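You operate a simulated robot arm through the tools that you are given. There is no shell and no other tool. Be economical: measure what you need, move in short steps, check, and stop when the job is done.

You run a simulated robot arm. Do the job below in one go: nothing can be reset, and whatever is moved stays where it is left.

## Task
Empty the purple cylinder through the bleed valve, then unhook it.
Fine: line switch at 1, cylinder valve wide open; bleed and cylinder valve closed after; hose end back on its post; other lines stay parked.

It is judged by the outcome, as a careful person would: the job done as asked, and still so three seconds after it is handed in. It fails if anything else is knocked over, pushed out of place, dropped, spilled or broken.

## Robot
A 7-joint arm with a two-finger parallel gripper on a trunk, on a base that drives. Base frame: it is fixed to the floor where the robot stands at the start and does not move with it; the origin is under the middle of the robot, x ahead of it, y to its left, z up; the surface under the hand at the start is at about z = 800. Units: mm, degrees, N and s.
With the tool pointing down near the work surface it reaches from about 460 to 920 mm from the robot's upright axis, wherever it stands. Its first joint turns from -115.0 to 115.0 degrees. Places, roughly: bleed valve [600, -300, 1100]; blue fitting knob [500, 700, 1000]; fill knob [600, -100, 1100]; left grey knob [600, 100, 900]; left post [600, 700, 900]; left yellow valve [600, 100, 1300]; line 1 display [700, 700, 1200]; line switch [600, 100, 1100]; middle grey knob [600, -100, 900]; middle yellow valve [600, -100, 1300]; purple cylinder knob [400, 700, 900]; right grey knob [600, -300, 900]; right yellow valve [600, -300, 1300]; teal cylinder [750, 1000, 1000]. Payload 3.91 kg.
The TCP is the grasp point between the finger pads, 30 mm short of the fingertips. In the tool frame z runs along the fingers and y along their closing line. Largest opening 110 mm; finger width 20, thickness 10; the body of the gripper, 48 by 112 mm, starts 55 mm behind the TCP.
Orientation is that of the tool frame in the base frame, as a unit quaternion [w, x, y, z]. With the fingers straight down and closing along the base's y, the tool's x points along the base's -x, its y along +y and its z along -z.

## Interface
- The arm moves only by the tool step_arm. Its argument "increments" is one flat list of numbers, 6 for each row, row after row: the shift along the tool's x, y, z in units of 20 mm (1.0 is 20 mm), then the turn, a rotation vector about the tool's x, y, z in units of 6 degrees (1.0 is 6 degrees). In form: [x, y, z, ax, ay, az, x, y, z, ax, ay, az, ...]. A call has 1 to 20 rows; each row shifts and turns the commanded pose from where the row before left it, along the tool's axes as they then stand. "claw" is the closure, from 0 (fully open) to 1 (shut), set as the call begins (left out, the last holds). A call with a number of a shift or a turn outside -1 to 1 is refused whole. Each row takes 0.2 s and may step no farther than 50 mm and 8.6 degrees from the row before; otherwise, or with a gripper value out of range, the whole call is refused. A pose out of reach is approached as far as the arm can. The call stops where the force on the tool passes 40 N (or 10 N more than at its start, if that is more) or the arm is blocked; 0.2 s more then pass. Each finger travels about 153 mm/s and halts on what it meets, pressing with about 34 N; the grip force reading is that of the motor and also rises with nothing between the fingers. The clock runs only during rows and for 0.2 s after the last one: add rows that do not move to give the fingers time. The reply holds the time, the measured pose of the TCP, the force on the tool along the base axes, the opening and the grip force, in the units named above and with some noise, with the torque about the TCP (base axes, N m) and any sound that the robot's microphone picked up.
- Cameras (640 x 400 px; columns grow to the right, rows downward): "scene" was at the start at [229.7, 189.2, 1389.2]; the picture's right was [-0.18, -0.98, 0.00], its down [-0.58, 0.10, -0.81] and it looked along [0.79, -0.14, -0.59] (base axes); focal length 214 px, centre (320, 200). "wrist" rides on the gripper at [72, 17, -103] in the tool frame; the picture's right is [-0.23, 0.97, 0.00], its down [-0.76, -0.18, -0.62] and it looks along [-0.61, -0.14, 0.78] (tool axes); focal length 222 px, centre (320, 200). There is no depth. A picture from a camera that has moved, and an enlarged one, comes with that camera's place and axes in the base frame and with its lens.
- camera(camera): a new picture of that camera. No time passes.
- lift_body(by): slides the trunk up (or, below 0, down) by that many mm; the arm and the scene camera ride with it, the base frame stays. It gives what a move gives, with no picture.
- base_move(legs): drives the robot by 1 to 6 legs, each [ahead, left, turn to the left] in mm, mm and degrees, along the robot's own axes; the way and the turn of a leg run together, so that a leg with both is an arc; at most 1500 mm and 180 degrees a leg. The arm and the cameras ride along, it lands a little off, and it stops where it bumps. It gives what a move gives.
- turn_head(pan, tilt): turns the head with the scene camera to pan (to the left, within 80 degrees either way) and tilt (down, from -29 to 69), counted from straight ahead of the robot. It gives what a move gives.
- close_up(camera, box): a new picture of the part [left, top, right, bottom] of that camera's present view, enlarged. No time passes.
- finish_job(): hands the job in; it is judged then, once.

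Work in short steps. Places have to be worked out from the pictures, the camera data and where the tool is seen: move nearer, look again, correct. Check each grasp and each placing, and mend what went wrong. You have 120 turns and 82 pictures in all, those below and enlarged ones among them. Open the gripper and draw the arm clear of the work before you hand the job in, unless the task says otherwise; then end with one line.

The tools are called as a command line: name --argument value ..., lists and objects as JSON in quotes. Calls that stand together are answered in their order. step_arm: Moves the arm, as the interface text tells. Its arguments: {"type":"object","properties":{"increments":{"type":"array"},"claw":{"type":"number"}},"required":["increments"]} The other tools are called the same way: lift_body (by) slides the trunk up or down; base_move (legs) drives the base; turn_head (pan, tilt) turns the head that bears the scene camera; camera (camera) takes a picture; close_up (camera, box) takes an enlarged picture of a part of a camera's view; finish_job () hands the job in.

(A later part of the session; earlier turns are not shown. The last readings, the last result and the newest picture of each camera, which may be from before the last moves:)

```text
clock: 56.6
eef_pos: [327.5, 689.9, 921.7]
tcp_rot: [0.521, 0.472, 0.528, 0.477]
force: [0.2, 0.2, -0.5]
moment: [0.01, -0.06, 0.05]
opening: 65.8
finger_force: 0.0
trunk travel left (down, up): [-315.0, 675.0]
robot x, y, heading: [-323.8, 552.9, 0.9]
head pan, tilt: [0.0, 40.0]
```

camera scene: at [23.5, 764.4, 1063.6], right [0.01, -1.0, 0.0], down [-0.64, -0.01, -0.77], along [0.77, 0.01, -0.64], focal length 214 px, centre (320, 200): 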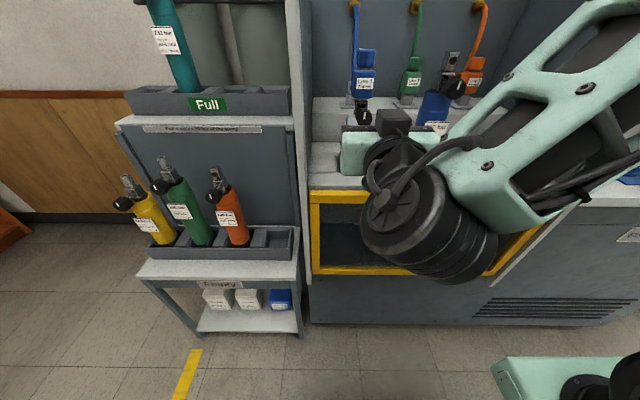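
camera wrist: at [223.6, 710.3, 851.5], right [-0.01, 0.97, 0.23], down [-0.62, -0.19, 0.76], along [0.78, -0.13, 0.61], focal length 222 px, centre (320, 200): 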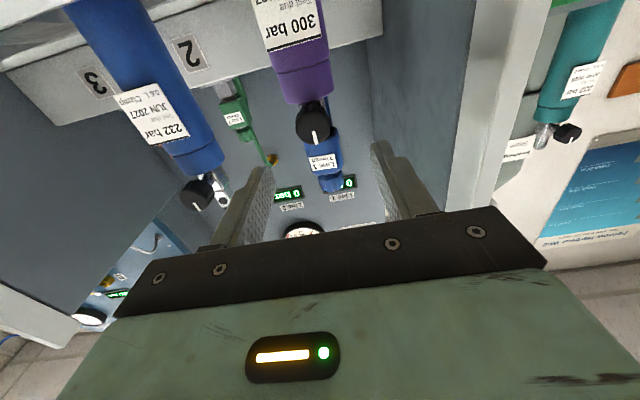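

Roll 84° is fine here. I advance to put the pads around the knob (TCP x ≈ 416).

step_arm --increments '[0, 0, 1, 0, 0, 0, 0, 0, 1, 0, 0, 0, 0, 0, 1, 0, 0, 0, 0, 0, 1, 0, 0, 0, 0, 0, 0.4, 0, 0, 0, 0, 0, 0, 0, 0, 0]'

camera --camera "wrist"

```text
clock: 58.0
eef_pos: [414.3, 689.5, 921.3]
tcp_rot: [0.522, 0.471, 0.528, 0.476]
force: [-0.4, 0.8, 0.4]
moment: [-0.02, 0.0, -0.01]
opening: 65.9
finger_force: 0.1
trunk travel left (down, up): [-315.0, 675.0]
robot x, y, heading: [-323.7, 557.9, 0.7]
head pan, tilt: [0.0, 40.0]
```

```text
45 pictures are left
camera wrist: at [311.0, 763.4, 932.0], right [0.0, -0.13, 0.99], down [-0.61, -0.78, -0.1], along [0.79, -0.61, -0.08], focal length 222 px, centre (320, 200)
```

wrist: 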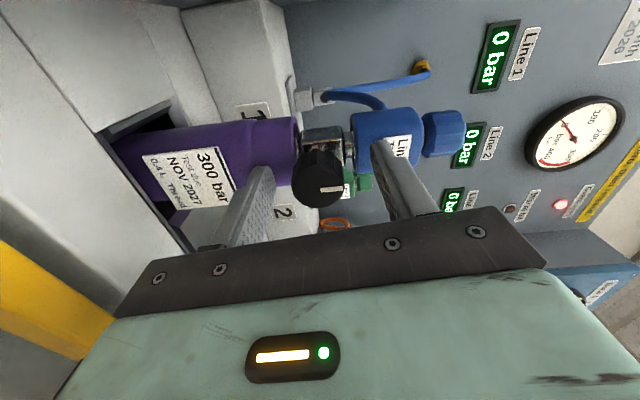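

Knob is centred between the fingers. I move 6 mm further and close.

step_arm --increments '[0, 0, 0.3, 0, 0, 0, 0, 0, 0, 0, 0, 0]'

step_arm --increments '[0, 0, 0, 0, 0, 0, 0, 0, 0, 0, 0, 0]' --claw 1

```text
clock: 58.6
eef_pos: [422.3, 690.3, 922.4]
tcp_rot: [0.521, 0.471, 0.529, 0.476]
force: [-1.4, 0.1, 0.2]
moment: [0.01, -0.08, 0.02]
opening: 66.2
finger_force: 0.4
trunk travel left (down, up): [-315.0, 675.0]
robot x, y, heading: [-322.3, 559.2, 0.7]
head pan, tilt: [0.0, 40.0]
```

```text
clock: 59.2
eef_pos: [422.7, 691.0, 920.7]
tcp_rot: [0.521, 0.472, 0.528, 0.476]
force: [1.0, -0.1, -1.9]
moment: [0.02, 0.21, -0.05]
opening: 31.9
finger_force: 34.5
trunk travel left (down, up): [-315.0, 675.0]
robot x, y, heading: [-326.7, 556.2, 0.7]
head pan, tilt: [0.0, 40.0]
```

Knob gripped (31.9 mm). I roll counter-clockwise 60° first and watch.

step_arm --increments '[0, 0, 0, 0, 0, -1, 0, 0, 0, 0, 0, -1, 0, 0, 0, 0, 0, -1, 0, 0, 0, 0, 0, -1, 0, 0, 0, 0, 0, -1, 0, 0, 0, 0, 0, -1, 0, 0, 0, 0, 0, -1, 0, 0, 0, 0, 0, -1, 0, 0, 0, 0, 0, -1, 0, 0, 0, 0, 0, -1]'

camera --camera "wrist"

```text
clock: 61.4
eef_pos: [421.6, 691.4, 920.6]
tcp_rot: [0.69, 0.143, 0.693, 0.151]
force: [0.6, 0.2, -11.7]
moment: [0.01, 0.61, -0.01]
opening: 32.0
finger_force: 34.2
trunk travel left (down, up): [-315.0, 675.0]
robot x, y, heading: [-326.6, 557.1, 0.7]
head pan, tilt: [0.0, 40.0]
```

```text
44 pictures are left
camera wrist: at [317.9, 736.0, 862.4], right [-0.01, 0.8, 0.6], down [-0.61, -0.48, 0.62], along [0.79, -0.37, 0.49], focal length 222 px, centre (320, 200)
```

wrist: 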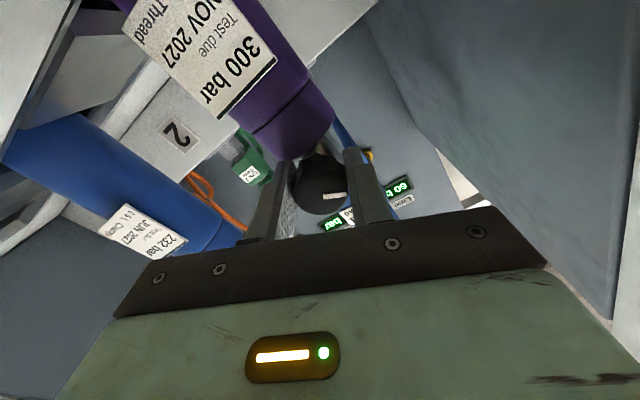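

The knob turns with the hand. I continue another 90°.

step_arm --increments '[0, 0, 0, 0, 0, -1, 0, 0, 0, 0, 0, -1, 0, 0, 0, 0, 0, -1, 0, 0, 0, 0, 0, -1, 0, 0, 0, 0, 0, -1, 0, 0, 0, 0, 0, -1, 0, 0, 0, 0, 0, -1, 0, 0, 0, 0, 0, -1, 0, 0, 0, 0, 0, -1, 0, 0, 0, 0, 0, -1, 0, 0, 0, 0, 0, -1, 0, 0, 0, 0, 0, -1, 0, 0, 0, 0, 0, -1, 0, 0, 0, 0, 0, -1, 0, 0, 0, 0, 0, -1]'

camera --camera "scene"

```text
clock: 64.6
eef_pos: [421.0, 691.1, 922.3]
tcp_rot: [0.596, -0.389, 0.591, -0.381]
force: [-1.4, 3.6, 0.4]
moment: [0.87, 0.1, 0.22]
opening: 32.3
finger_force: 33.8
trunk travel left (down, up): [-315.0, 675.0]
robot x, y, heading: [-325.1, 554.5, 0.6]
head pan, tilt: [0.0, 40.0]
```

```text
43 pictures are left
camera scene: at [-98.2, 763.6, 973.6], right [0.01, -1.0, 0.0], down [-0.64, -0.01, -0.77], along [0.77, 0.01, -0.64], focal length 214 px, centre (320, 200)
```

scene: 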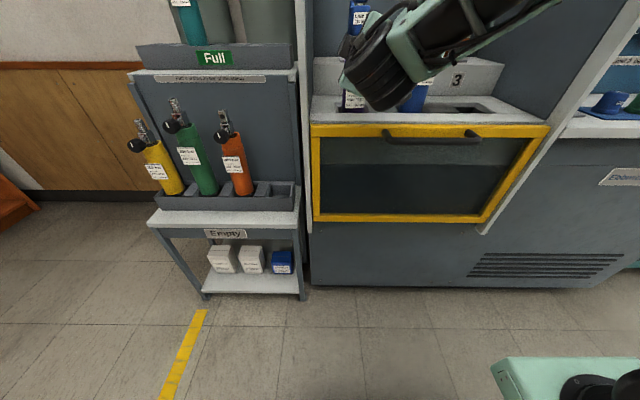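

Turned 150°; torque about the axis is 0.87 N m. I roll on 48° and look at torque and the knob mark.

step_arm --increments '[0, 0, 0, 0, 0, -1, 0, 0, 0, 0, 0, -1, 0, 0, 0, 0, 0, -1, 0, 0, 0, 0, 0, -1, 0, 0, 0, 0, 0, -1, 0, 0, 0, 0, 0, -1, 0, 0, 0, 0, 0, -1, 0, 0, 0, 0, 0, -1]'

camera --camera "wrist"

```text
clock: 66.4
eef_pos: [421.7, 691.5, 921.0]
tcp_rot: [-0.389, 0.597, -0.381, 0.589]
force: [1.9, 4.8, -13.7]
moment: [0.88, 0.32, 0.1]
opening: 32.3
finger_force: 33.7
trunk travel left (down, up): [-315.0, 675.0]
robot x, y, heading: [-323.2, 557.7, 0.6]
head pan, tilt: [0.0, 40.0]
```

```text
42 pictures are left
camera wrist: at [319.6, 618.0, 936.9], right [0.0, -0.19, -0.98], down [-0.63, 0.76, -0.15], along [0.77, 0.62, -0.12], focal length 222 px, centre (320, 200)
```

wrist: 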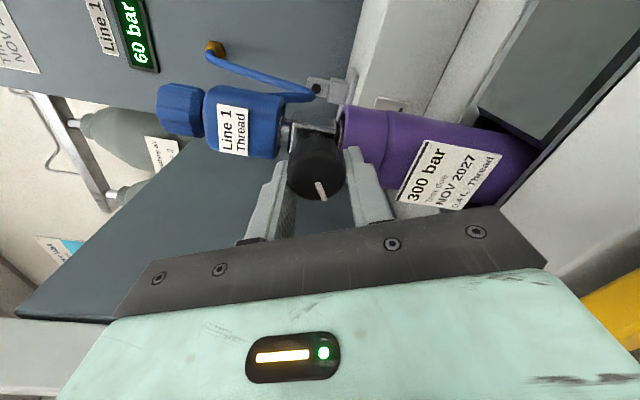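

Line 1 shows 60 bar, and the knob mark has shifted relative to the fingers: likely slipping at the end stop. I zoom to read the mark's angle.

close_up --camera "wrist" --box '[260, 120, 380, 220]'

step_arm --increments '[0, 0, 0, 0, 0, -1, 0, 0, 0, 0, 0, -1, 0, 0, 0, 0, 0, -1, 0, 0, 0, 0, 0, 0]'

close_up --camera "wrist" --box '[260, 120, 380, 220]'

```text
4.00 times, centred on (320, 170) of wrist
camera zoom: at [319.6, 618.0, 936.9], right [0.0, -0.19, -0.98], down [-0.63, 0.76, -0.15], along [0.77, 0.62, -0.12], focal length 888 px, centre (320, 320)
```

zoom: 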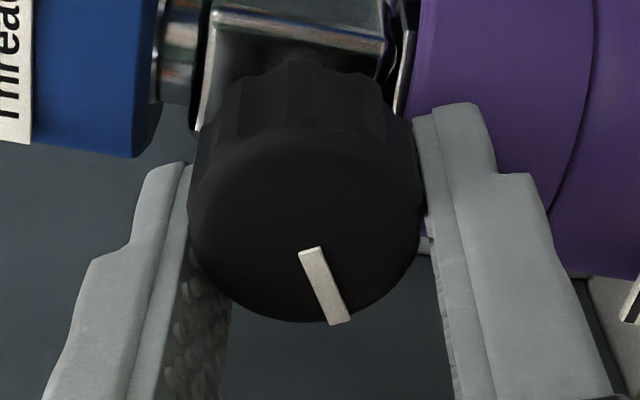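

```text
clock: 67.4
eef_pos: [421.5, 690.6, 920.5]
tcp_rot: [-0.293, 0.648, -0.284, 0.643]
force: [3.3, 1.4, -12.2]
moment: [0.33, 0.13, 0.0]
opening: 30.4
finger_force: 34.7
trunk travel left (down, up): [-315.0, 675.0]
robot x, y, heading: [-324.7, 557.1, 0.7]
head pan, tilt: [0.0, 40.0]
```

```text
4.00 times, centred on (320, 170) of wrist
camera zoom: at [319.4, 625.2, 958.0], right [0.0, -0.48, -0.88], down [-0.63, 0.68, -0.38], along [0.78, 0.56, -0.3], focal length 888 px, centre (320, 320)
```

zoom: 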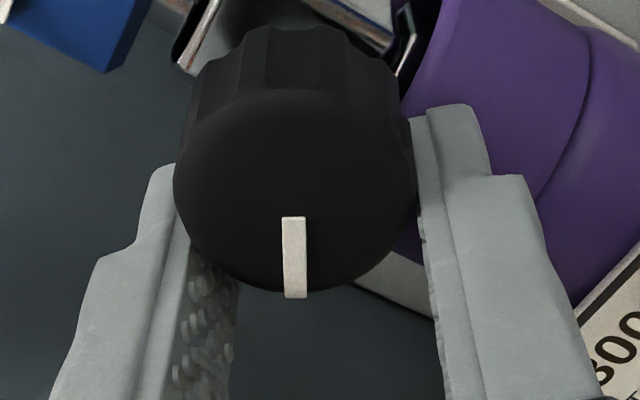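

The knob stays put while the hand turns: it's at its stop, 120° from closed – wide open. I release, back off with the base, and look.

step_arm --increments '[0, 0, 0, 0, 0, 0, 0, 0, 0, 0, 0, 0]' --claw 0.42

base_move --legs '[[-140, 0, 0]]'

step_arm --increments '[0, 0, 0, 0, 0, 1, 0, 0, 0, 0, 0, 1, 0, 0, 0, 0, 0, 1, 0, 0, 0, 0, 0, 1, 0, 0, 0, 0, 0, 1, 0, 0, 0, 0, 0, 1, 0, 0, 0, 0, 0, 1, 0, 0, 0, 0, 0, 1, 0, 0, 0, 0, 0, 1, 0, 0, 0, 0, 0, 1, 0, 0, 0, 0, 0, 1, 0, 0, 0, 0, 0, 1, 0, 0, 0, 0, 0, 1, 0, 0, 0, 0, 0, 1, 0, 0, 0, 0, 0, 1, 0, 0, 0, 0, 0, 1, 0, 0, 0, 0, 0, 1, 0, 0, 0, 0, 0, 1, 0, 0, 0, 0, 0, 1, 0, 0, 0, 0, 0, 1]'

camera --camera "wrist"

```text
clock: 68.0
eef_pos: [419.8, 689.9, 922.0]
tcp_rot: [-0.293, 0.647, -0.284, 0.644]
force: [0.1, 1.1, 0.0]
moment: [-0.03, 0.01, 0.0]
opening: 63.9
finger_force: 0.0
trunk travel left (down, up): [-315.0, 675.0]
robot x, y, heading: [-324.2, 555.4, 0.5]
head pan, tilt: [0.0, 40.0]
```

```text
clock: 69.3
eef_pos: [278.0, 692.2, 922.0]
tcp_rot: [-0.294, 0.648, -0.284, 0.642]
force: [-0.5, 0.4, -0.7]
moment: [0.0, 0.0, 0.02]
opening: 63.7
finger_force: 0.1
trunk travel left (down, up): [-315.0, 675.0]
robot x, y, heading: [-466.8, 554.9, 0.8]
head pan, tilt: [0.0, 40.0]
```

```text
clock: 73.5
eef_pos: [278.4, 691.5, 922.3]
tcp_rot: [0.704, -0.079, 0.703, -0.065]
force: [-0.4, 0.6, -0.3]
moment: [-0.01, -0.02, 0.02]
opening: 63.6
finger_force: 0.0
trunk travel left (down, up): [-315.0, 675.0]
robot x, y, heading: [-466.6, 557.6, 0.8]
head pan, tilt: [0.0, 40.0]
```

```text
39 pictures are left
camera wrist: at [175.7, 693.2, 848.5], right [-0.02, 1.0, 0.02], down [-0.62, -0.03, 0.78], along [0.78, 0.0, 0.62], focal length 222 px, centre (320, 200)
```

wrist: 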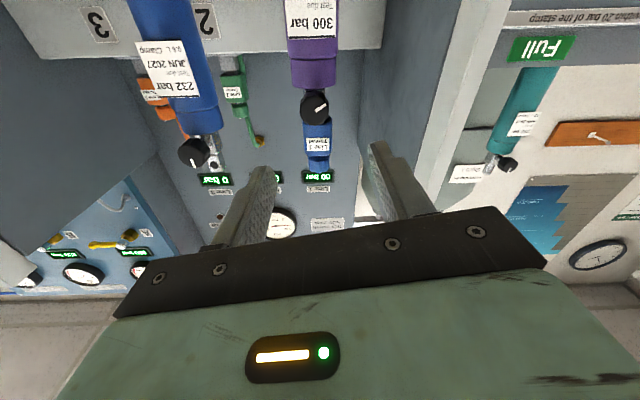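

Cylinder and fitting are in place, mark left-down. Now I raise the trunk 160 mm and drive right to stand before the bleed valve.

lift_body --by 160

base_move --legs '[[0, -840, 0], [200, 0, 0]]'

turn_head --pan -15 --tilt 25

camera --camera "scene"

camera --camera "wrist"

```text
clock: 75.4
eef_pos: [279.1, 692.5, 1082.0]
tcp_rot: [0.704, -0.079, 0.703, -0.067]
force: [-0.4, -0.1, 0.5]
moment: [-0.03, 0.01, 0.0]
opening: 63.7
finger_force: 0.0
trunk travel left (down, up): [-475.0, 515.0]
robot x, y, heading: [-466.9, 551.7, 1.0]
head pan, tilt: [0.0, 40.0]
```

```text
clock: 81.1
eef_pos: [493.9, -177.4, 1081.6]
tcp_rot: [0.703, -0.073, 0.704, -0.074]
force: [-0.4, 0.2, -0.9]
moment: [0.05, -0.03, -0.03]
opening: 63.9
finger_force: 0.0
trunk travel left (down, up): [-475.0, 515.0]
robot x, y, heading: [-254.4, -302.1, 0.1]
head pan, tilt: [0.0, 40.0]
```

```text
clock: 81.9
eef_pos: [492.3, -176.6, 1081.3]
tcp_rot: [0.703, -0.074, 0.704, -0.072]
force: [-0.1, 0.0, -0.6]
moment: [0.0, -0.01, 0.02]
opening: 63.7
finger_force: 0.0
trunk travel left (down, up): [-475.0, 515.0]
robot x, y, heading: [-257.1, -304.1, -0.1]
head pan, tilt: [-15.0, 25.0]
```

```text
38 pictures are left
camera scene: at [-22.0, -120.3, 1156.8], right [-0.26, -0.97, 0.0], down [-0.41, 0.11, -0.91], along [0.87, -0.24, -0.42], focal length 214 px, centre (320, 200)
```

scene: 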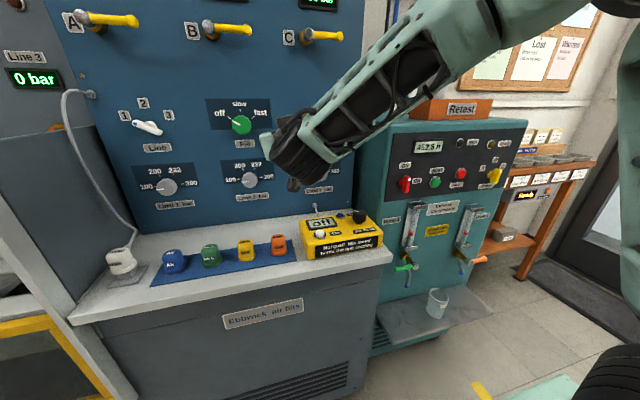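

```text
37 pictures are left
camera wrist: at [389.4, -173.9, 1008.6], right [0.0, 1.0, 0.02], down [-0.62, -0.02, 0.78], along [0.78, -0.01, 0.62], focal length 222 px, centre (320, 200)
```

wrist: 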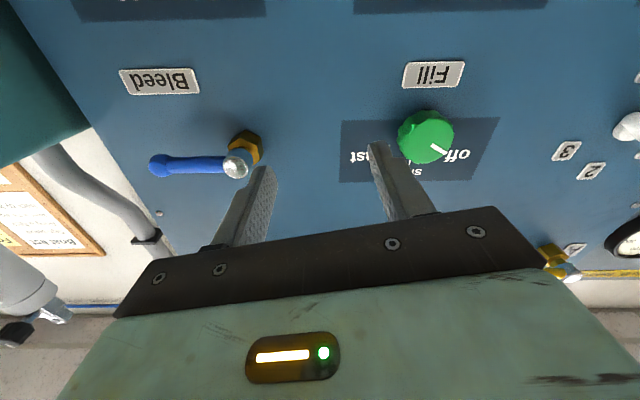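

The bleed lever points right with its pivot near (y≈-250, z≈1105). I shift the hand right 80 mm, square its roll, and look again to triangulate.

step_arm --increments '[0, 0, 0, 0, 0, 1, 0, 0, 0, 0, 0, 1, 0, -1, 0, 0, 0, 0, 0, -1, 0, 0, 0, 0, 0, -1, 0, 0, 0, 0, 0, -1, 0, 0, 0, 0]'

camera --camera "wrist"

```text
clock: 83.3
eef_pos: [489.6, -259.5, 1083.1]
tcp_rot: [0.707, 0.002, 0.707, 0.0]
force: [0.7, -0.5, 0.0]
moment: [0.0, 0.01, -0.01]
opening: 63.8
finger_force: 0.0
trunk travel left (down, up): [-475.0, 515.0]
robot x, y, heading: [-255.6, -305.4, -0.2]
head pan, tilt: [-15.0, 25.0]
```

```text
36 pictures are left
camera wrist: at [387.5, -240.9, 1011.4], right [0.0, 0.97, 0.23], down [-0.62, -0.18, 0.76], along [0.78, -0.14, 0.61], focal length 222 px, centre (320, 200)
```

wrist: 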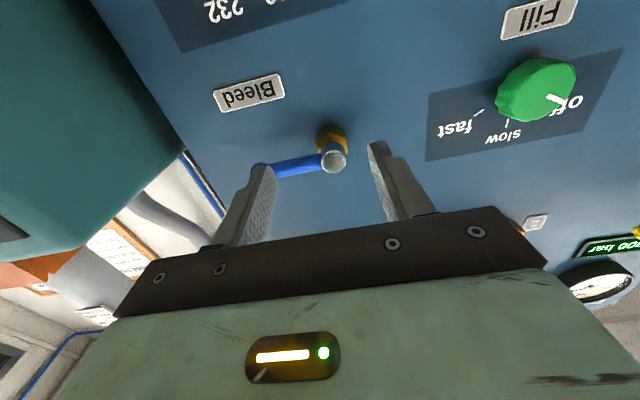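

Pivot cap at (562, -250, 1105), lever runs 70 mm to the right. I go in front of the lever's middle (y -292) and roll +90° to close on it vertically.

step_arm --increments '[-0.55, -0.8, 0, 0, 0, 0, -0.55, -0.8, 0, 0, 0, 0, 0, 0, 0, 0, 0, 1, 0, 0, 0, 0, 0, 1, 0, 0, 0, 0, 0, 1, 0, 0, 0, 0, 0, 1, 0, 0, 0, 0, 0, 1, 0, 0, 0, 0, 0, 1, 0, 0, 0, 0, 0, 1, 0, 0, 0, 0, 0, 1, 0, 0, 0, 0, 0, 1, 0, 0, 0, 0, 0, 1, 0, 0, 0, 0, 0, 1, 0, 0, 0, 0, 0, 1, 0, 0, 0, 0, 0, 1, 0, 0, 0, 0, 0, 1, 0, 0, 0, 0, 0, 1]'

camera --camera "wrist"

```text
clock: 86.9
eef_pos: [491.8, -289.0, 1104.1]
tcp_rot: [0.498, 0.502, 0.499, 0.501]
force: [-0.7, 0.1, 0.4]
moment: [0.0, 0.01, 0.02]
opening: 63.7
finger_force: 0.1
trunk travel left (down, up): [-475.0, 515.0]
robot x, y, heading: [-255.6, -298.3, -0.5]
head pan, tilt: [-15.0, 25.0]
```

```text
35 pictures are left
camera wrist: at [389.3, -215.5, 1121.7], right [0.0, -0.23, 0.97], down [-0.62, -0.76, -0.18], along [0.78, -0.61, -0.14], focal length 222 px, centre (320, 200)
```

wrist: 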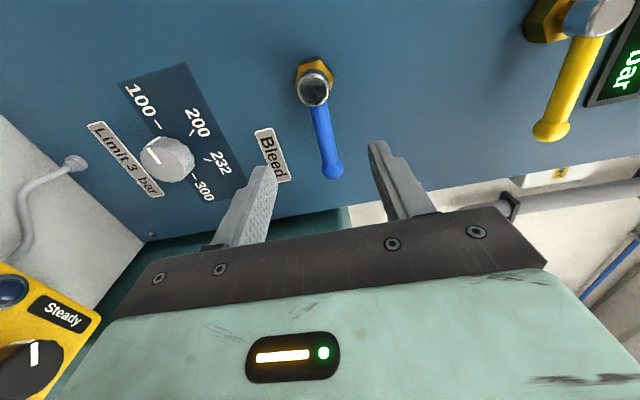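

Lever aligned between the fingers. I nudge up 3 mm, advance 66 mm and close.

step_arm --increments '[0, 0.15, 1, 0, 0, 0, 0, 0, 1, 0, 0, 0, 0, 0, 1, 0, 0, 0, 0, 0, 0.3, 0, 0, 0, 0, 0, 0, 0, 0, 0]'

step_arm --increments '[0, 0, 0, 0, 0, 0, 0, 0, 0, 0, 0, 0]' --claw 1

camera --camera "wrist"

```text
clock: 88.1
eef_pos: [559.3, -286.8, 1106.5]
tcp_rot: [0.5, 0.5, 0.5, 0.5]
force: [1.1, -0.2, 0.1]
moment: [0.0, 0.01, -0.02]
opening: 63.3
finger_force: 0.1
trunk travel left (down, up): [-475.0, 515.0]
robot x, y, heading: [-256.5, -300.0, -0.2]
head pan, tilt: [-15.0, 25.0]
```

```text
clock: 88.7
eef_pos: [560.1, -288.1, 1106.4]
tcp_rot: [0.5, 0.502, 0.499, 0.5]
force: [1.9, 0.4, 1.5]
moment: [0.07, -0.01, -0.08]
opening: 16.4
finger_force: 44.8
trunk travel left (down, up): [-475.0, 515.0]
robot x, y, heading: [-252.5, -296.4, -0.2]
head pan, tilt: [-15.0, 25.0]
```

```text
34 pictures are left
camera wrist: at [456.2, -213.8, 1125.0], right [0.0, -0.23, 0.97], down [-0.62, -0.76, -0.18], along [0.78, -0.61, -0.14], focal length 222 px, centre (320, 200)
```

wrist: 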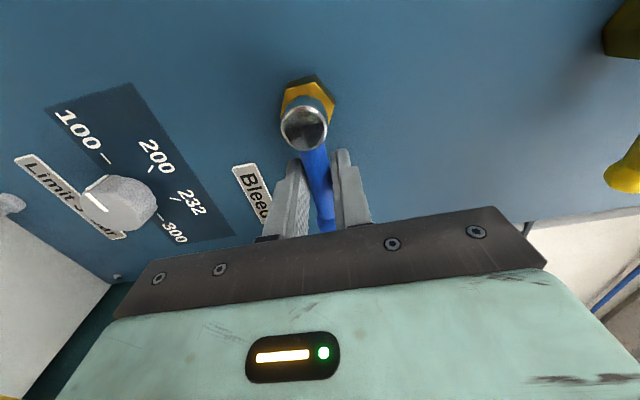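

Gripped. I try turning it counter-clockwise (up) about the pivot by 18° and watch the forces.

step_arm --increments '[0.01, 0.2, 0, 0, 0, -1, 0.01, 0.2, 0, 0, 0, -1, 0.01, 0.2, 0, 0, 0, -1]'

```text
clock: 89.4
eef_pos: [558.9, -285.2, 1107.4]
tcp_rot: [0.552, 0.438, 0.564, 0.43]
force: [1.9, -0.5, -10.3]
moment: [1.15, 0.13, -0.07]
opening: 21.2
finger_force: 44.7
trunk travel left (down, up): [-475.0, 515.0]
robot x, y, heading: [-258.3, -302.8, -0.1]
head pan, tilt: [-15.0, 25.0]
stopped in row 3: the force on the tool passed its limit at 45 N (the readings are from after the stop); the commanded pose is now the measured one
```

It resists going up, so it opens the other way (down). I release, back out, and roll to -90° for a clockwise stroke.

step_arm --increments '[0, 0, 0, 0, 0, 0, 0, 0, 0, 0, 0, 0, 0, 0, -1, 0, 0, 0, 0, 0, -1, 0, 0, 0, 0, 0, -1, 0, 0, 0, 0, 0, 0, 0, 0, -1, 0, 0, 0, 0, 0, -1, 0, 0, 0, 0, 0, -1, 0, 0, 0, 0, 0, -1, 0, 0, 0, 0, 0, -1, 0, 0, 0, 0, 0, -1, 0, 0, 0, 0, 0, -1, 0, 0, 0, 0, 0, -1, 0, 0, 0, 0, 0, -1, 0, 0, 0, 0, 0, -1]' --claw 0.42

step_arm --increments '[0, 0, 0, 0, 0, -1, 0, 0, 0, 0, 0, -1, 0, 0, 0, 0, 0, -1, 0, 0, 0, 0, 0, -1, 0, 0, 0, 0, 0, -1, 0, 0, 0, 0, 0, -1, 0, 0, 0, 0, 0, -1, 0, 0, 0, 0, 0, -1, 0, 0, 0, 0, 0, -1, 0, 0, 0, 0, 0, -1, 0, 0, 0, 0, 0, -1, 0, 0, 0, 0, 0, -1, 0, 0, 0, 0, 0, -1, 0, 0, 0, 0, 0, -1, 0, 0, 0, 0, 0, -1, 0, 0, 0, 0, 0, -1, 0, 0, 0, 0, 0, -1]'

camera --camera "wrist"

```text
clock: 92.6
eef_pos: [499.1, -285.5, 1112.0]
tcp_rot: [0.695, 0.097, 0.706, 0.096]
force: [-0.5, 1.4, 0.7]
moment: [-0.03, -0.01, 0.01]
opening: 63.7
finger_force: 0.0
trunk travel left (down, up): [-475.0, 515.0]
robot x, y, heading: [-257.7, -299.1, -0.2]
head pan, tilt: [-15.0, 25.0]
```

```text
clock: 96.2
eef_pos: [497.9, -285.7, 1110.1]
tcp_rot: [0.512, -0.489, 0.518, -0.48]
force: [-0.2, -0.7, 0.3]
moment: [0.01, 0.01, -0.02]
opening: 63.6
finger_force: 0.0
trunk travel left (down, up): [-475.0, 515.0]
robot x, y, heading: [-253.7, -299.8, -0.3]
head pan, tilt: [-15.0, 25.0]
```

```text
33 pictures are left
camera wrist: at [395.2, -356.1, 1091.6], right [-0.02, 0.29, -0.96], down [-0.62, 0.75, 0.23], along [0.78, 0.6, 0.17], focal length 222 px, centre (320, 200)
```

wrist: 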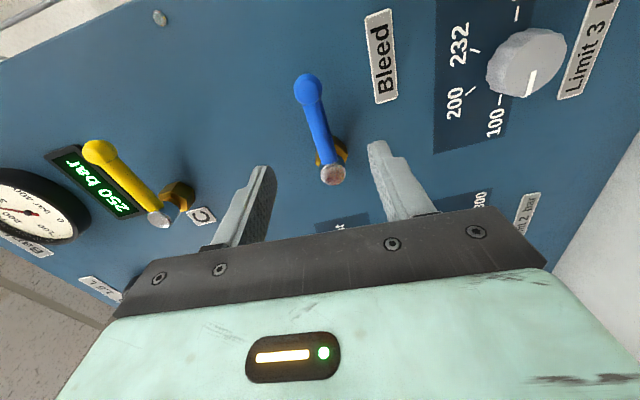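

Lever is centred. I shift slightly, advance 61 mm, and grip.

step_arm --increments '[0.2, 0.12, 1, 0, 0, -0.4, 0, 0, 1, 0, 0, 0, 0, 0, 1, 0, 0, 0, 0, 0, 0.05, 0, 0, 0, 0, 0, 0, 0, 0, 0]'

step_arm --increments '[0, 0, 0, 0, 0, 0, 0, 0, 0, 0, 0, 0]' --claw 1

step_arm --increments '[-0.01, 0.204, 0, 0, 0, 1, -0.01, 0.204, 0, 0, 0, 1, -0.01, 0.204, 0, 0, 0, 1]'

```text
clock: 97.4
eef_pos: [561.0, -288.4, 1106.4]
tcp_rot: [0.502, -0.499, 0.508, -0.491]
force: [0.1, 0.1, 0.0]
moment: [0.0, 0.0, -0.02]
opening: 64.0
finger_force: 0.1
trunk travel left (down, up): [-475.0, 515.0]
robot x, y, heading: [-257.7, -293.9, -0.3]
head pan, tilt: [-15.0, 25.0]
```

```text
clock: 98.0
eef_pos: [560.6, -287.9, 1106.8]
tcp_rot: [0.501, -0.499, 0.509, -0.49]
force: [0.7, -0.5, -1.9]
moment: [-0.05, -0.01, -0.1]
opening: 16.4
finger_force: 45.0
trunk travel left (down, up): [-475.0, 515.0]
robot x, y, heading: [-258.6, -300.7, -0.3]
head pan, tilt: [-15.0, 25.0]
```

```text
clock: 98.8
eef_pos: [560.3, -286.8, 1095.3]
tcp_rot: [0.574, -0.412, 0.58, -0.406]
force: [6.6, 5.8, 4.6]
moment: [0.11, -0.4, 1.07]
opening: 15.9
finger_force: 45.1
trunk travel left (down, up): [-475.0, 515.0]
robot x, y, heading: [-254.9, -302.3, -0.3]
head pan, tilt: [-15.0, 25.0]
```

It turns downward freely. I continue toward 90°.

step_arm --increments '[-0.01, 0.204, 0, 0, 0, 1, -0.01, 0.204, 0, 0, 0, 1, -0.01, 0.204, 0, 0, 0, 1, -0.01, 0.204, 0, 0, 0, 1, -0.01, 0.204, 0, 0, 0, 1, -0.01, 0.204, 0, 0, 0, 1, -0.01, 0.204, 0, 0, 0, 1, -0.01, 0.204, 0, 0, 0, 1, -0.01, 0.204, 0, 0, 0, 1]'

turn_head --pan 25 --tilt 10

camera --camera "scene"

```text
clock: 100.8
eef_pos: [559.8, -263.4, 1073.0]
tcp_rot: [0.696, -0.102, 0.704, -0.102]
force: [12.0, 0.6, 24.6]
moment: [0.23, -0.27, 0.03]
opening: 16.1
finger_force: 44.9
trunk travel left (down, up): [-475.0, 515.0]
robot x, y, heading: [-252.9, -302.2, -0.0]
head pan, tilt: [-15.0, 25.0]
```

```text
clock: 101.9
eef_pos: [559.6, -262.7, 1072.2]
tcp_rot: [0.695, -0.103, 0.704, -0.101]
force: [9.0, -3.8, 25.4]
moment: [0.37, -0.38, 0.0]
opening: 16.5
finger_force: 44.6
trunk travel left (down, up): [-475.0, 515.0]
robot x, y, heading: [-254.4, -298.6, -0.1]
head pan, tilt: [25.0, 10.0]
```

```text
32 pictures are left
camera scene: at [-27.1, -57.5, 1181.4], right [0.42, -0.91, 0.0], down [-0.16, -0.07, -0.98], along [0.89, 0.41, -0.17], focal length 214 px, centre (320, 200)
```

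scene: 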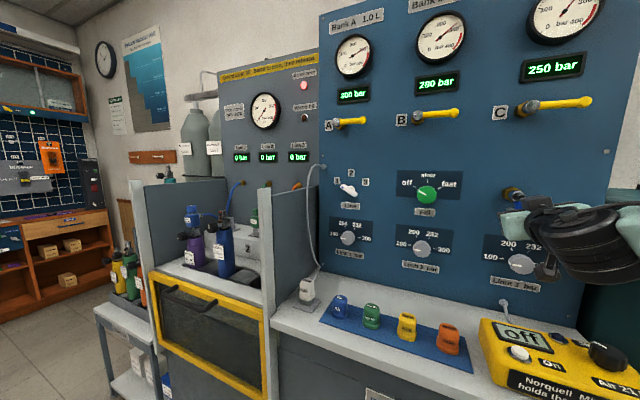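

I zoom in on the line 1 display.

close_up --camera "scene" --box '[215, 70, 335, 180]'

step_arm --increments '[-0.05, 0.19, 0, 0, 0, 1, -0.05, 0.19, 0, 0, 0, 1, 0, 0, 0, 0, 0, 0]'

camera --camera "wrist"

```text
3.64 times, centred on (275, 125) of scene
camera zoom: at [-27.1, -57.5, 1181.4], right [0.42, -0.91, 0.0], down [-0.16, -0.07, -0.98], along [0.89, 0.41, -0.17], focal length 780 px, centre (484, 473)
```

zoom: 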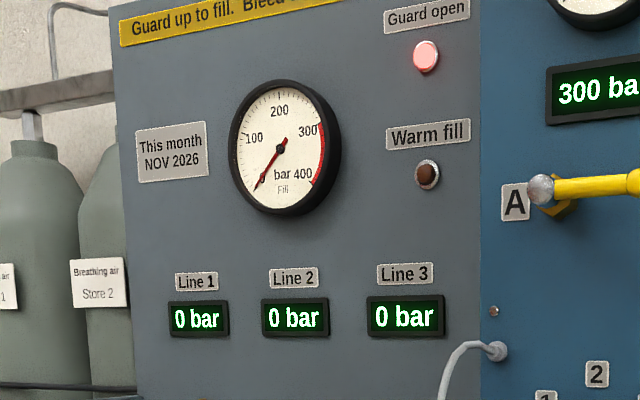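

```text
clock: 102.7
eef_pos: [560.3, -257.0, 1070.4]
tcp_rot: [0.702, -0.028, 0.711, -0.028]
force: [9.2, -12.0, 21.0]
moment: [0.49, -0.57, -0.09]
opening: 16.4
finger_force: 44.6
trunk travel left (down, up): [-475.0, 515.0]
robot x, y, heading: [-255.8, -299.4, -0.1]
head pan, tilt: [25.0, 10.0]
```

```text
30 pictures are left
camera wrist: at [455.3, -243.0, 999.5], right [0.0, 0.99, 0.15], down [-0.61, -0.12, 0.78], along [0.79, -0.09, 0.61], focal length 222 px, centre (320, 200)
```

wrist: 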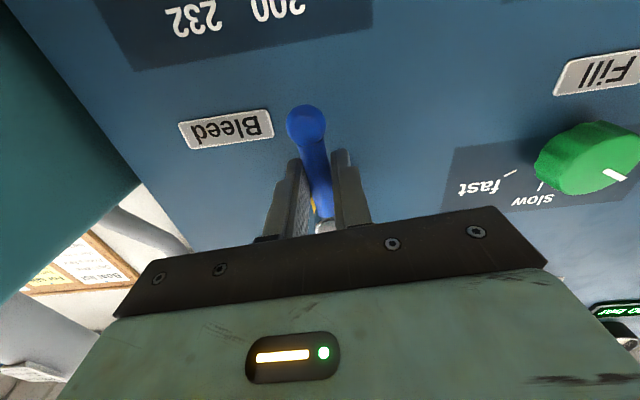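

Line 1 already reads 0 bar. I hold the bleed open several more seconds, then look again.

step_arm --increments '[0, 0, 0, 0, 0, 0, 0, 0, 0, 0, 0, 0, 0, 0, 0, 0, 0, 0, 0, 0, 0, 0, 0, 0, 0, 0, 0, 0, 0, 0, 0, 0, 0, 0, 0, 0, 0, 0, 0, 0, 0, 0, 0, 0, 0, 0, 0, 0, 0, 0, 0, 0, 0, 0, 0, 0, 0, 0, 0, 0, 0, 0, 0, 0, 0, 0, 0, 0, 0, 0, 0, 0, 0, 0, 0, 0, 0, 0, 0, 0, 0, 0, 0, 0, 0, 0, 0, 0, 0, 0, 0, 0, 0, 0, 0, 0, 0, 0, 0, 0, 0, 0, 0, 0, 0, 0, 0, 0, 0, 0, 0, 0, 0, 0, 0, 0, 0, 0, 0, 0]'

step_arm --increments '[0, 0, 0, 0, 0, 0, 0, 0, 0, 0, 0, 0, 0, 0, 0, 0, 0, 0, 0, 0, 0, 0, 0, 0, 0, 0, 0, 0, 0, 0, 0, 0, 0, 0, 0, 0, 0, 0, 0, 0, 0, 0, 0, 0, 0, 0, 0, 0, 0, 0, 0, 0, 0, 0, 0, 0, 0, 0, 0, 0, 0, 0, 0, 0, 0, 0, 0, 0, 0, 0, 0, 0, 0, 0, 0, 0, 0, 0, 0, 0, 0, 0, 0, 0, 0, 0, 0, 0, 0, 0, 0, 0, 0, 0, 0, 0, 0, 0, 0, 0, 0, 0, 0, 0, 0, 0, 0, 0, 0, 0, 0, 0, 0, 0, 0, 0, 0, 0, 0, 0]'

close_up --camera "scene" --box '[215, 120, 335, 220]'

```text
clock: 106.9
eef_pos: [558.7, -254.6, 1070.2]
tcp_rot: [0.702, -0.028, 0.711, -0.029]
force: [11.1, -19.6, 13.3]
moment: [0.74, -0.15, -0.22]
opening: 16.3
finger_force: 45.4
trunk travel left (down, up): [-475.0, 515.0]
robot x, y, heading: [-254.6, -295.3, -0.1]
head pan, tilt: [25.0, 10.0]
```

```text
clock: 111.1
eef_pos: [558.7, -254.1, 1070.6]
tcp_rot: [0.702, -0.031, 0.711, -0.028]
force: [8.7, -20.2, 13.1]
moment: [0.78, -0.14, -0.2]
opening: 16.6
finger_force: 45.6
trunk travel left (down, up): [-475.0, 515.0]
robot x, y, heading: [-258.0, -302.9, -0.3]
head pan, tilt: [25.0, 10.0]
```

```text
4.00 times, centred on (275, 170) of scene
camera zoom: at [-26.7, -58.2, 1181.5], right [0.42, -0.91, 0.0], down [-0.16, -0.07, -0.98], along [0.89, 0.41, -0.17], focal length 858 px, centre (500, 320)
```

zoom: 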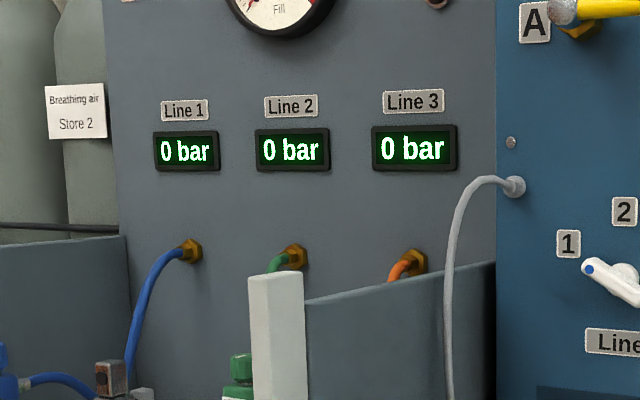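

Still 0 bar: emptied. Now I close the bleed by turning it back up 84°, then check.

step_arm --increments '[-0.01, -0.195, 0, 0, 0, -1, -0.01, -0.195, 0, 0, 0, -1, -0.01, -0.195, 0, 0, 0, -1, -0.01, -0.195, 0, 0, 0, -1, -0.01, -0.195, 0, 0, 0, -1, -0.01, -0.195, 0, 0, 0, -1, -0.01, -0.195, 0, 0, 0, -1, -0.01, -0.195, 0, 0, 0, -1, -0.01, -0.195, 0, 0, 0, -1, -0.01, -0.195, 0, 0, 0, -1, -0.01, -0.195, 0, 0, 0, -1, -0.01, -0.195, 0, 0, 0, -1, -0.01, -0.195, 0, 0, 0, -1, -0.01, -0.195, 0, 0, 0, -1]'

step_arm --increments '[-0.005, -0.1, 0, 0, 0, -0.5, 0, -0.05, 0, 0, 0, -0.3, 0, 0, 0, 0, 0, 0]'

camera --camera "wrist"

```text
clock: 114.1
eef_pos: [559.1, -289.9, 1106.2]
tcp_rot: [0.501, -0.5, 0.507, -0.492]
force: [-14.8, -16.9, 0.3]
moment: [0.01, 0.0, -0.53]
opening: 16.4
finger_force: 45.4
trunk travel left (down, up): [-475.0, 515.0]
robot x, y, heading: [-253.5, -298.5, -0.3]
head pan, tilt: [25.0, 10.0]
```

```text
clock: 114.9
eef_pos: [559.4, -289.5, 1108.5]
tcp_rot: [-0.481, 0.521, -0.488, 0.509]
force: [-25.4, -18.5, -14.9]
moment: [0.89, 0.19, -0.35]
opening: 16.8
finger_force: 44.7
trunk travel left (down, up): [-475.0, 515.0]
robot x, y, heading: [-256.1, -302.9, -0.2]
head pan, tilt: [25.0, 10.0]
```

```text
28 pictures are left
camera wrist: at [456.1, -361.7, 1098.3], right [-0.02, 0.17, -0.99], down [-0.62, 0.77, 0.14], along [0.78, 0.62, 0.09], focal length 222 px, centre (320, 200)
```

wrist: 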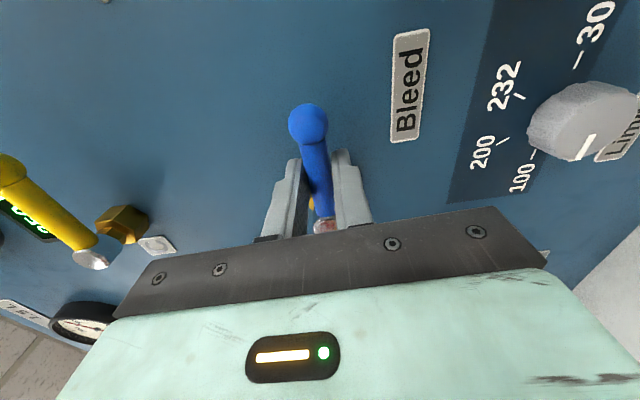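

At its closing stop. I release, back out with the arm, and check the lever.

step_arm --increments '[0, 0, 0, 0, 0, 0, 0, 0, 0, 0, 0, 0, 0, 0, -1, 0, 0, 0, 0, 0, -1, 0, 0, 0, 0, 0, -1, 0, 0, 0]' --claw 0.42

camera --camera "wrist"

base_move --legs '[[-215, 0, 0], [0, 850, 0]]'

lift_body --by -160

```text
clock: 116.1
eef_pos: [498.9, -291.6, 1109.2]
tcp_rot: [-0.482, 0.519, -0.487, 0.511]
force: [0.4, 0.3, -0.2]
moment: [-0.02, -0.04, 0.01]
opening: 63.5
finger_force: 0.1
trunk travel left (down, up): [-475.0, 515.0]
robot x, y, heading: [-255.7, -299.1, -0.2]
head pan, tilt: [25.0, 10.0]
```

```text
27 pictures are left
camera wrist: at [395.1, -362.9, 1099.2], right [-0.02, 0.17, -0.99], down [-0.62, 0.77, 0.14], along [0.78, 0.62, 0.09], focal length 222 px, centre (320, 200)
```

wrist: 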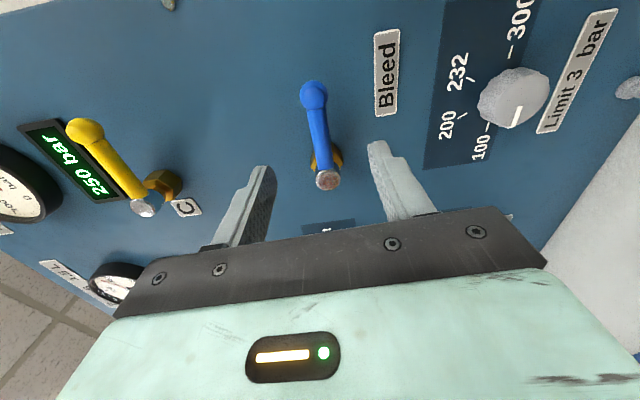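

```text
clock: 121.8
eef_pos: [287.7, 547.9, 1108.2]
tcp_rot: [-0.483, 0.521, -0.485, 0.509]
force: [-0.5, 0.3, 0.2]
moment: [0.01, 0.01, -0.01]
opening: 63.7
finger_force: 0.2
trunk travel left (down, up): [-475.0, 515.0]
robot x, y, heading: [-466.0, 531.2, 0.1]
head pan, tilt: [25.0, 10.0]
```

```text
clock: 123.6
eef_pos: [288.2, 547.4, 949.9]
tcp_rot: [-0.484, 0.522, -0.484, 0.509]
force: [-1.0, 0.2, -0.1]
moment: [0.01, 0.0, 0.01]
opening: 63.4
finger_force: 0.1
trunk travel left (down, up): [-315.0, 675.0]
robot x, y, heading: [-465.6, 529.0, 0.2]
head pan, tilt: [25.0, 10.0]
```

Bleed is back at its closed position. I roll to -75° and align with the cylinder knob at a stand-off.

step_arm --increments '[0, 0, 0, 0, 0, 1, 0, 0, 0, 0, 0, 1, 0, 0, 0, 0, 0, 1, -0.818, 0.4, 0, 0, 0, 0, -0.818, 0.4, 0, 0, 0, 0, -0.818, 0.4, 0, 0, 0, 0, -0.818, 0.4, 0, 0, 0, 0, -0.818, 0.4, 0, 0, 0, 0, -0.818, 0.4, 0, 0, 0, 0, -0.818, 0.4, 0, 0, 0, 0, -0.818, 0.4, 0, 0, 0, 0]'

camera --camera "wrist"

```text
clock: 126.0
eef_pos: [286.8, 689.8, 921.2]
tcp_rot: [0.557, -0.438, 0.561, -0.428]
force: [-0.5, -0.1, -0.1]
moment: [0.01, 0.0, 0.02]
opening: 63.6
finger_force: 0.2
trunk travel left (down, up): [-315.0, 675.0]
robot x, y, heading: [-463.1, 531.5, 0.3]
head pan, tilt: [25.0, 10.0]
```

```text
26 pictures are left
camera wrist: at [184.6, 624.5, 889.3], right [-0.02, 0.46, -0.89], down [-0.62, 0.69, 0.37], along [0.78, 0.56, 0.28], focal length 222 px, centre (320, 200)
```

wrist: 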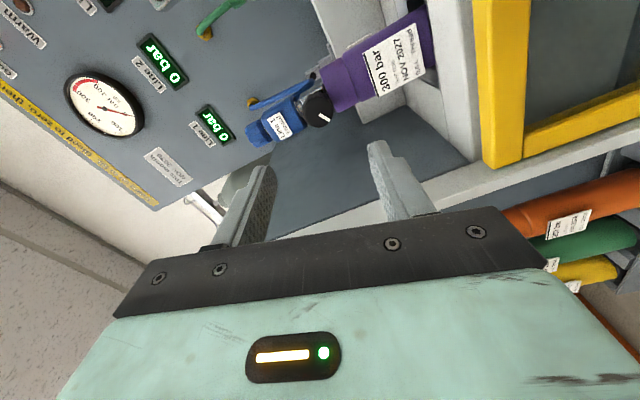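

Aligned (knob at y 688–690, z 921). I drive ahead 125 mm with the base and check.

base_move --legs '[[120, 0, 0]]'

camera --camera "wrist"

```text
clock: 127.2
eef_pos: [408.2, 689.0, 920.9]
tcp_rot: [0.556, -0.439, 0.561, -0.428]
force: [-0.2, 0.3, -0.7]
moment: [0.02, 0.0, -0.03]
opening: 63.9
finger_force: 0.0
trunk travel left (down, up): [-315.0, 675.0]
robot x, y, heading: [-345.6, 534.0, 0.2]
head pan, tilt: [25.0, 10.0]
```

```text
25 pictures are left
camera wrist: at [304.8, 623.8, 889.2], right [-0.02, 0.46, -0.89], down [-0.62, 0.69, 0.37], along [0.78, 0.56, 0.28], focal length 222 px, centre (320, 200)
```

wrist: 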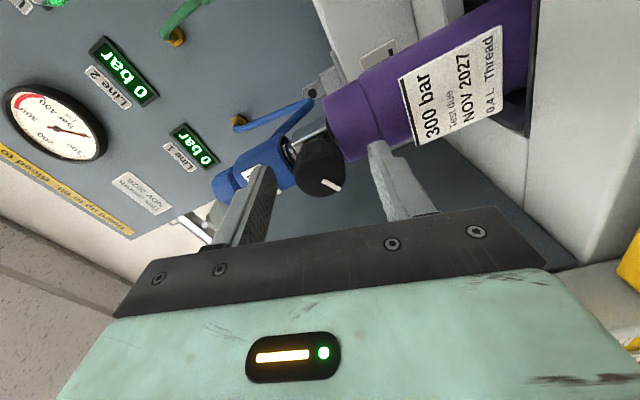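

Good alignment. I go 14 mm further, grip, and turn clockwise 120°.

step_arm --increments '[0, 0, 0.7, 0, 0, 0, 0, 0, 0, 0, 0, 0]'

step_arm --increments '[0, 0, 0, 0, 0, 0, 0, 0, 0, 0, 0, 0]' --claw 1

step_arm --increments '[0, 0, 0, 0, 0, 1, 0, 0, 0, 0, 0, 1, 0, 0, 0, 0, 0, 1, 0, 0, 0, 0, 0, 1, 0, 0, 0, 0, 0, 1, 0, 0, 0, 0, 0, 1, 0, 0, 0, 0, 0, 1, 0, 0, 0, 0, 0, 1, 0, 0, 0, 0, 0, 1, 0, 0, 0, 0, 0, 1, 0, 0, 0, 0, 0, 1, 0, 0, 0, 0, 0, 1, 0, 0, 0, 0, 0, 1, 0, 0, 0, 0, 0, 1, 0, 0, 0, 0, 0, 1, 0, 0, 0, 0, 0, 1, 0, 0, 0, 0, 0, 1, 0, 0, 0, 0, 0, 1, 0, 0, 0, 0, 0, 1, 0, 0, 0, 0, 0, 1]'

step_arm --increments '[0, 0, 0, 0, 0, 1, 0, 0, 0, 0, 0, 1, 0, 0, 0, 0, 0, 0]'

camera --camera "wrist"

```text
clock: 127.8
eef_pos: [422.2, 688.5, 920.2]
tcp_rot: [0.557, -0.439, 0.561, -0.428]
force: [-1.7, 0.1, -1.1]
moment: [0.04, -0.03, 0.0]
opening: 63.9
finger_force: 0.1
trunk travel left (down, up): [-315.0, 675.0]
robot x, y, heading: [-347.6, 533.4, -0.1]
head pan, tilt: [25.0, 10.0]
```

```text
clock: 128.4
eef_pos: [420.9, 688.6, 920.1]
tcp_rot: [0.556, -0.439, 0.561, -0.428]
force: [1.5, 1.3, 0.7]
moment: [0.03, -0.39, -0.03]
opening: 32.1
finger_force: 34.3
trunk travel left (down, up): [-315.0, 675.0]
robot x, y, heading: [-347.5, 535.1, -0.1]
head pan, tilt: [25.0, 10.0]
```

```text
clock: 132.6
eef_pos: [421.2, 688.1, 921.9]
tcp_rot: [0.649, 0.266, 0.66, 0.268]
force: [2.3, -4.0, 3.9]
moment: [-0.9, -0.27, -0.09]
opening: 32.0
finger_force: 34.2
trunk travel left (down, up): [-315.0, 675.0]
robot x, y, heading: [-342.1, 536.4, -0.1]
head pan, tilt: [25.0, 10.0]
```

```text
clock: 133.4
eef_pos: [420.7, 688.9, 920.4]
tcp_rot: [0.616, 0.335, 0.63, 0.334]
force: [5.3, -0.8, -0.5]
moment: [-0.41, -0.27, 0.15]
opening: 32.1
finger_force: 33.5
trunk travel left (down, up): [-315.0, 675.0]
robot x, y, heading: [-347.2, 535.8, -0.1]
head pan, tilt: [25.0, 10.0]
```

```text
24 pictures are left
camera wrist: at [317.1, 759.3, 896.4], right [0.01, 0.35, 0.94], down [-0.61, -0.74, 0.28], along [0.79, -0.58, 0.2], focal length 222 px, centre (320, 200)
```

wrist: 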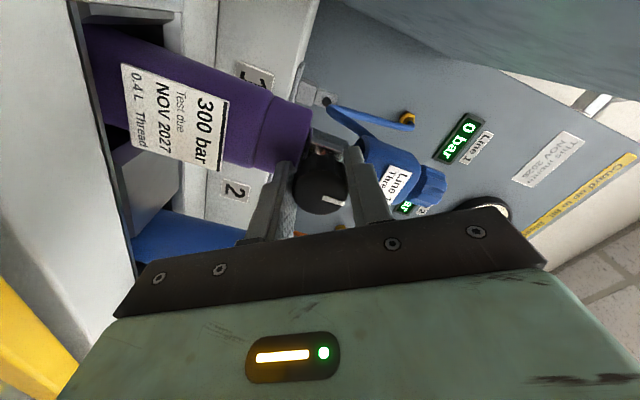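

Closed against its stop, mark up, line at 0 bar. I release, back off with the base, square the roll, and raise the trunk to go for the fitting from above.

step_arm --increments '[0, 0, 0, 0, 0, 0, 0, 0, 0, 0, 0, 0]' --claw 0.42

base_move --legs '[[-130, 0, 0]]'

lift_body --by 260

step_arm --increments '[0, 0, 0, 0, 0, -1, 0, 0, 0, 0, 0, -1, 0, 0, 0, 0, 0, -1, 0, 0, 0, 0, 0, -1, 0, 0, 0, 0, 0, -1, 0, 0, 0, 0, 0, -1, 0, 0, 0, 0, 0, -1, 0, 0, 0, 0, 0, -1, 0, 0, 0, 0, 0, -1, 0, 0, 0, 0, 0, -0.4]'

step_arm --increments '[0, 0, 0, 0, 1, 0, 0, 0, 0, 0, 1, 0, 0, 0, 0, 0, 1, 0, 0, 0, 0, 0, 1, 0, 0, 0, 0, 0, 1, 0, 0, 0, 0, 0, 1, 0, 0, 0, 0, 0, 1, 0, 0, 0, 0, 0, 1, 0, 0, 0, 0, 0, 1, 0, 0, 0, 0, 0, 1, 0, 0, 0, 0, 0, 1, 0, 0, 0, 0, 0, 1, 0, 0, 0, 0, 0, 1, 0, 0, 0, 0, 0, 1, 0, 0, 0, 0, 0, 1, 0]'

camera --camera "wrist"

```text
clock: 134.0
eef_pos: [420.1, 689.7, 920.8]
tcp_rot: [0.616, 0.334, 0.629, 0.336]
force: [-0.3, 0.7, -0.2]
moment: [0.02, -0.02, 0.03]
opening: 63.8
finger_force: 0.0
trunk travel left (down, up): [-315.0, 675.0]
robot x, y, heading: [-345.3, 530.9, -0.1]
head pan, tilt: [25.0, 10.0]
```

```text
clock: 135.3
eef_pos: [290.4, 691.6, 920.0]
tcp_rot: [0.617, 0.332, 0.63, 0.336]
force: [-0.7, -0.8, -0.6]
moment: [0.01, -0.02, 0.0]
opening: 63.8
finger_force: 0.1
trunk travel left (down, up): [-315.0, 675.0]
robot x, y, heading: [-475.1, 529.5, 0.5]
head pan, tilt: [25.0, 10.0]
```

```text
clock: 138.0
eef_pos: [289.4, 691.1, 1179.9]
tcp_rot: [0.617, 0.332, 0.63, 0.336]
force: [0.5, 0.6, 0.8]
moment: [0.01, 0.01, 0.01]
opening: 63.6
finger_force: 0.1
trunk travel left (down, up): [-575.0, 415.0]
robot x, y, heading: [-478.1, 531.8, 0.2]
head pan, tilt: [25.0, 10.0]
```

```text
clock: 140.2
eef_pos: [289.6, 692.3, 1181.2]
tcp_rot: [0.702, -0.004, 0.712, 0.003]
force: [-0.2, -0.5, -1.1]
moment: [-0.02, 0.0, 0.01]
opening: 63.8
finger_force: 0.0
trunk travel left (down, up): [-575.0, 415.0]
robot x, y, heading: [-479.2, 531.5, 0.4]
head pan, tilt: [25.0, 10.0]
```

```text
clock: 143.4
eef_pos: [290.0, 691.5, 1181.7]
tcp_rot: [0.018, -0.006, 1.0, 0.0]
force: [1.1, 1.0, 0.1]
moment: [-0.02, 0.01, -0.01]
opening: 63.8
finger_force: 0.0
out of reach, approached as far as the arm can: row 15
trunk travel left (down, up): [-575.0, 415.0]
robot x, y, heading: [-478.3, 533.7, 0.6]
head pan, tilt: [25.0, 10.0]
```

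```text
23 pictures are left
camera wrist: at [213.4, 708.6, 1282.6], right [0.21, 0.98, 0.01], down [0.74, -0.17, 0.65], along [0.64, -0.13, -0.76], focal length 222 px, centre (320, 200)
```

wrist: 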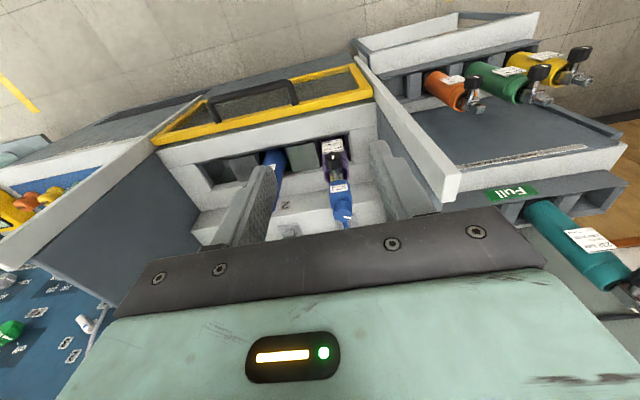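

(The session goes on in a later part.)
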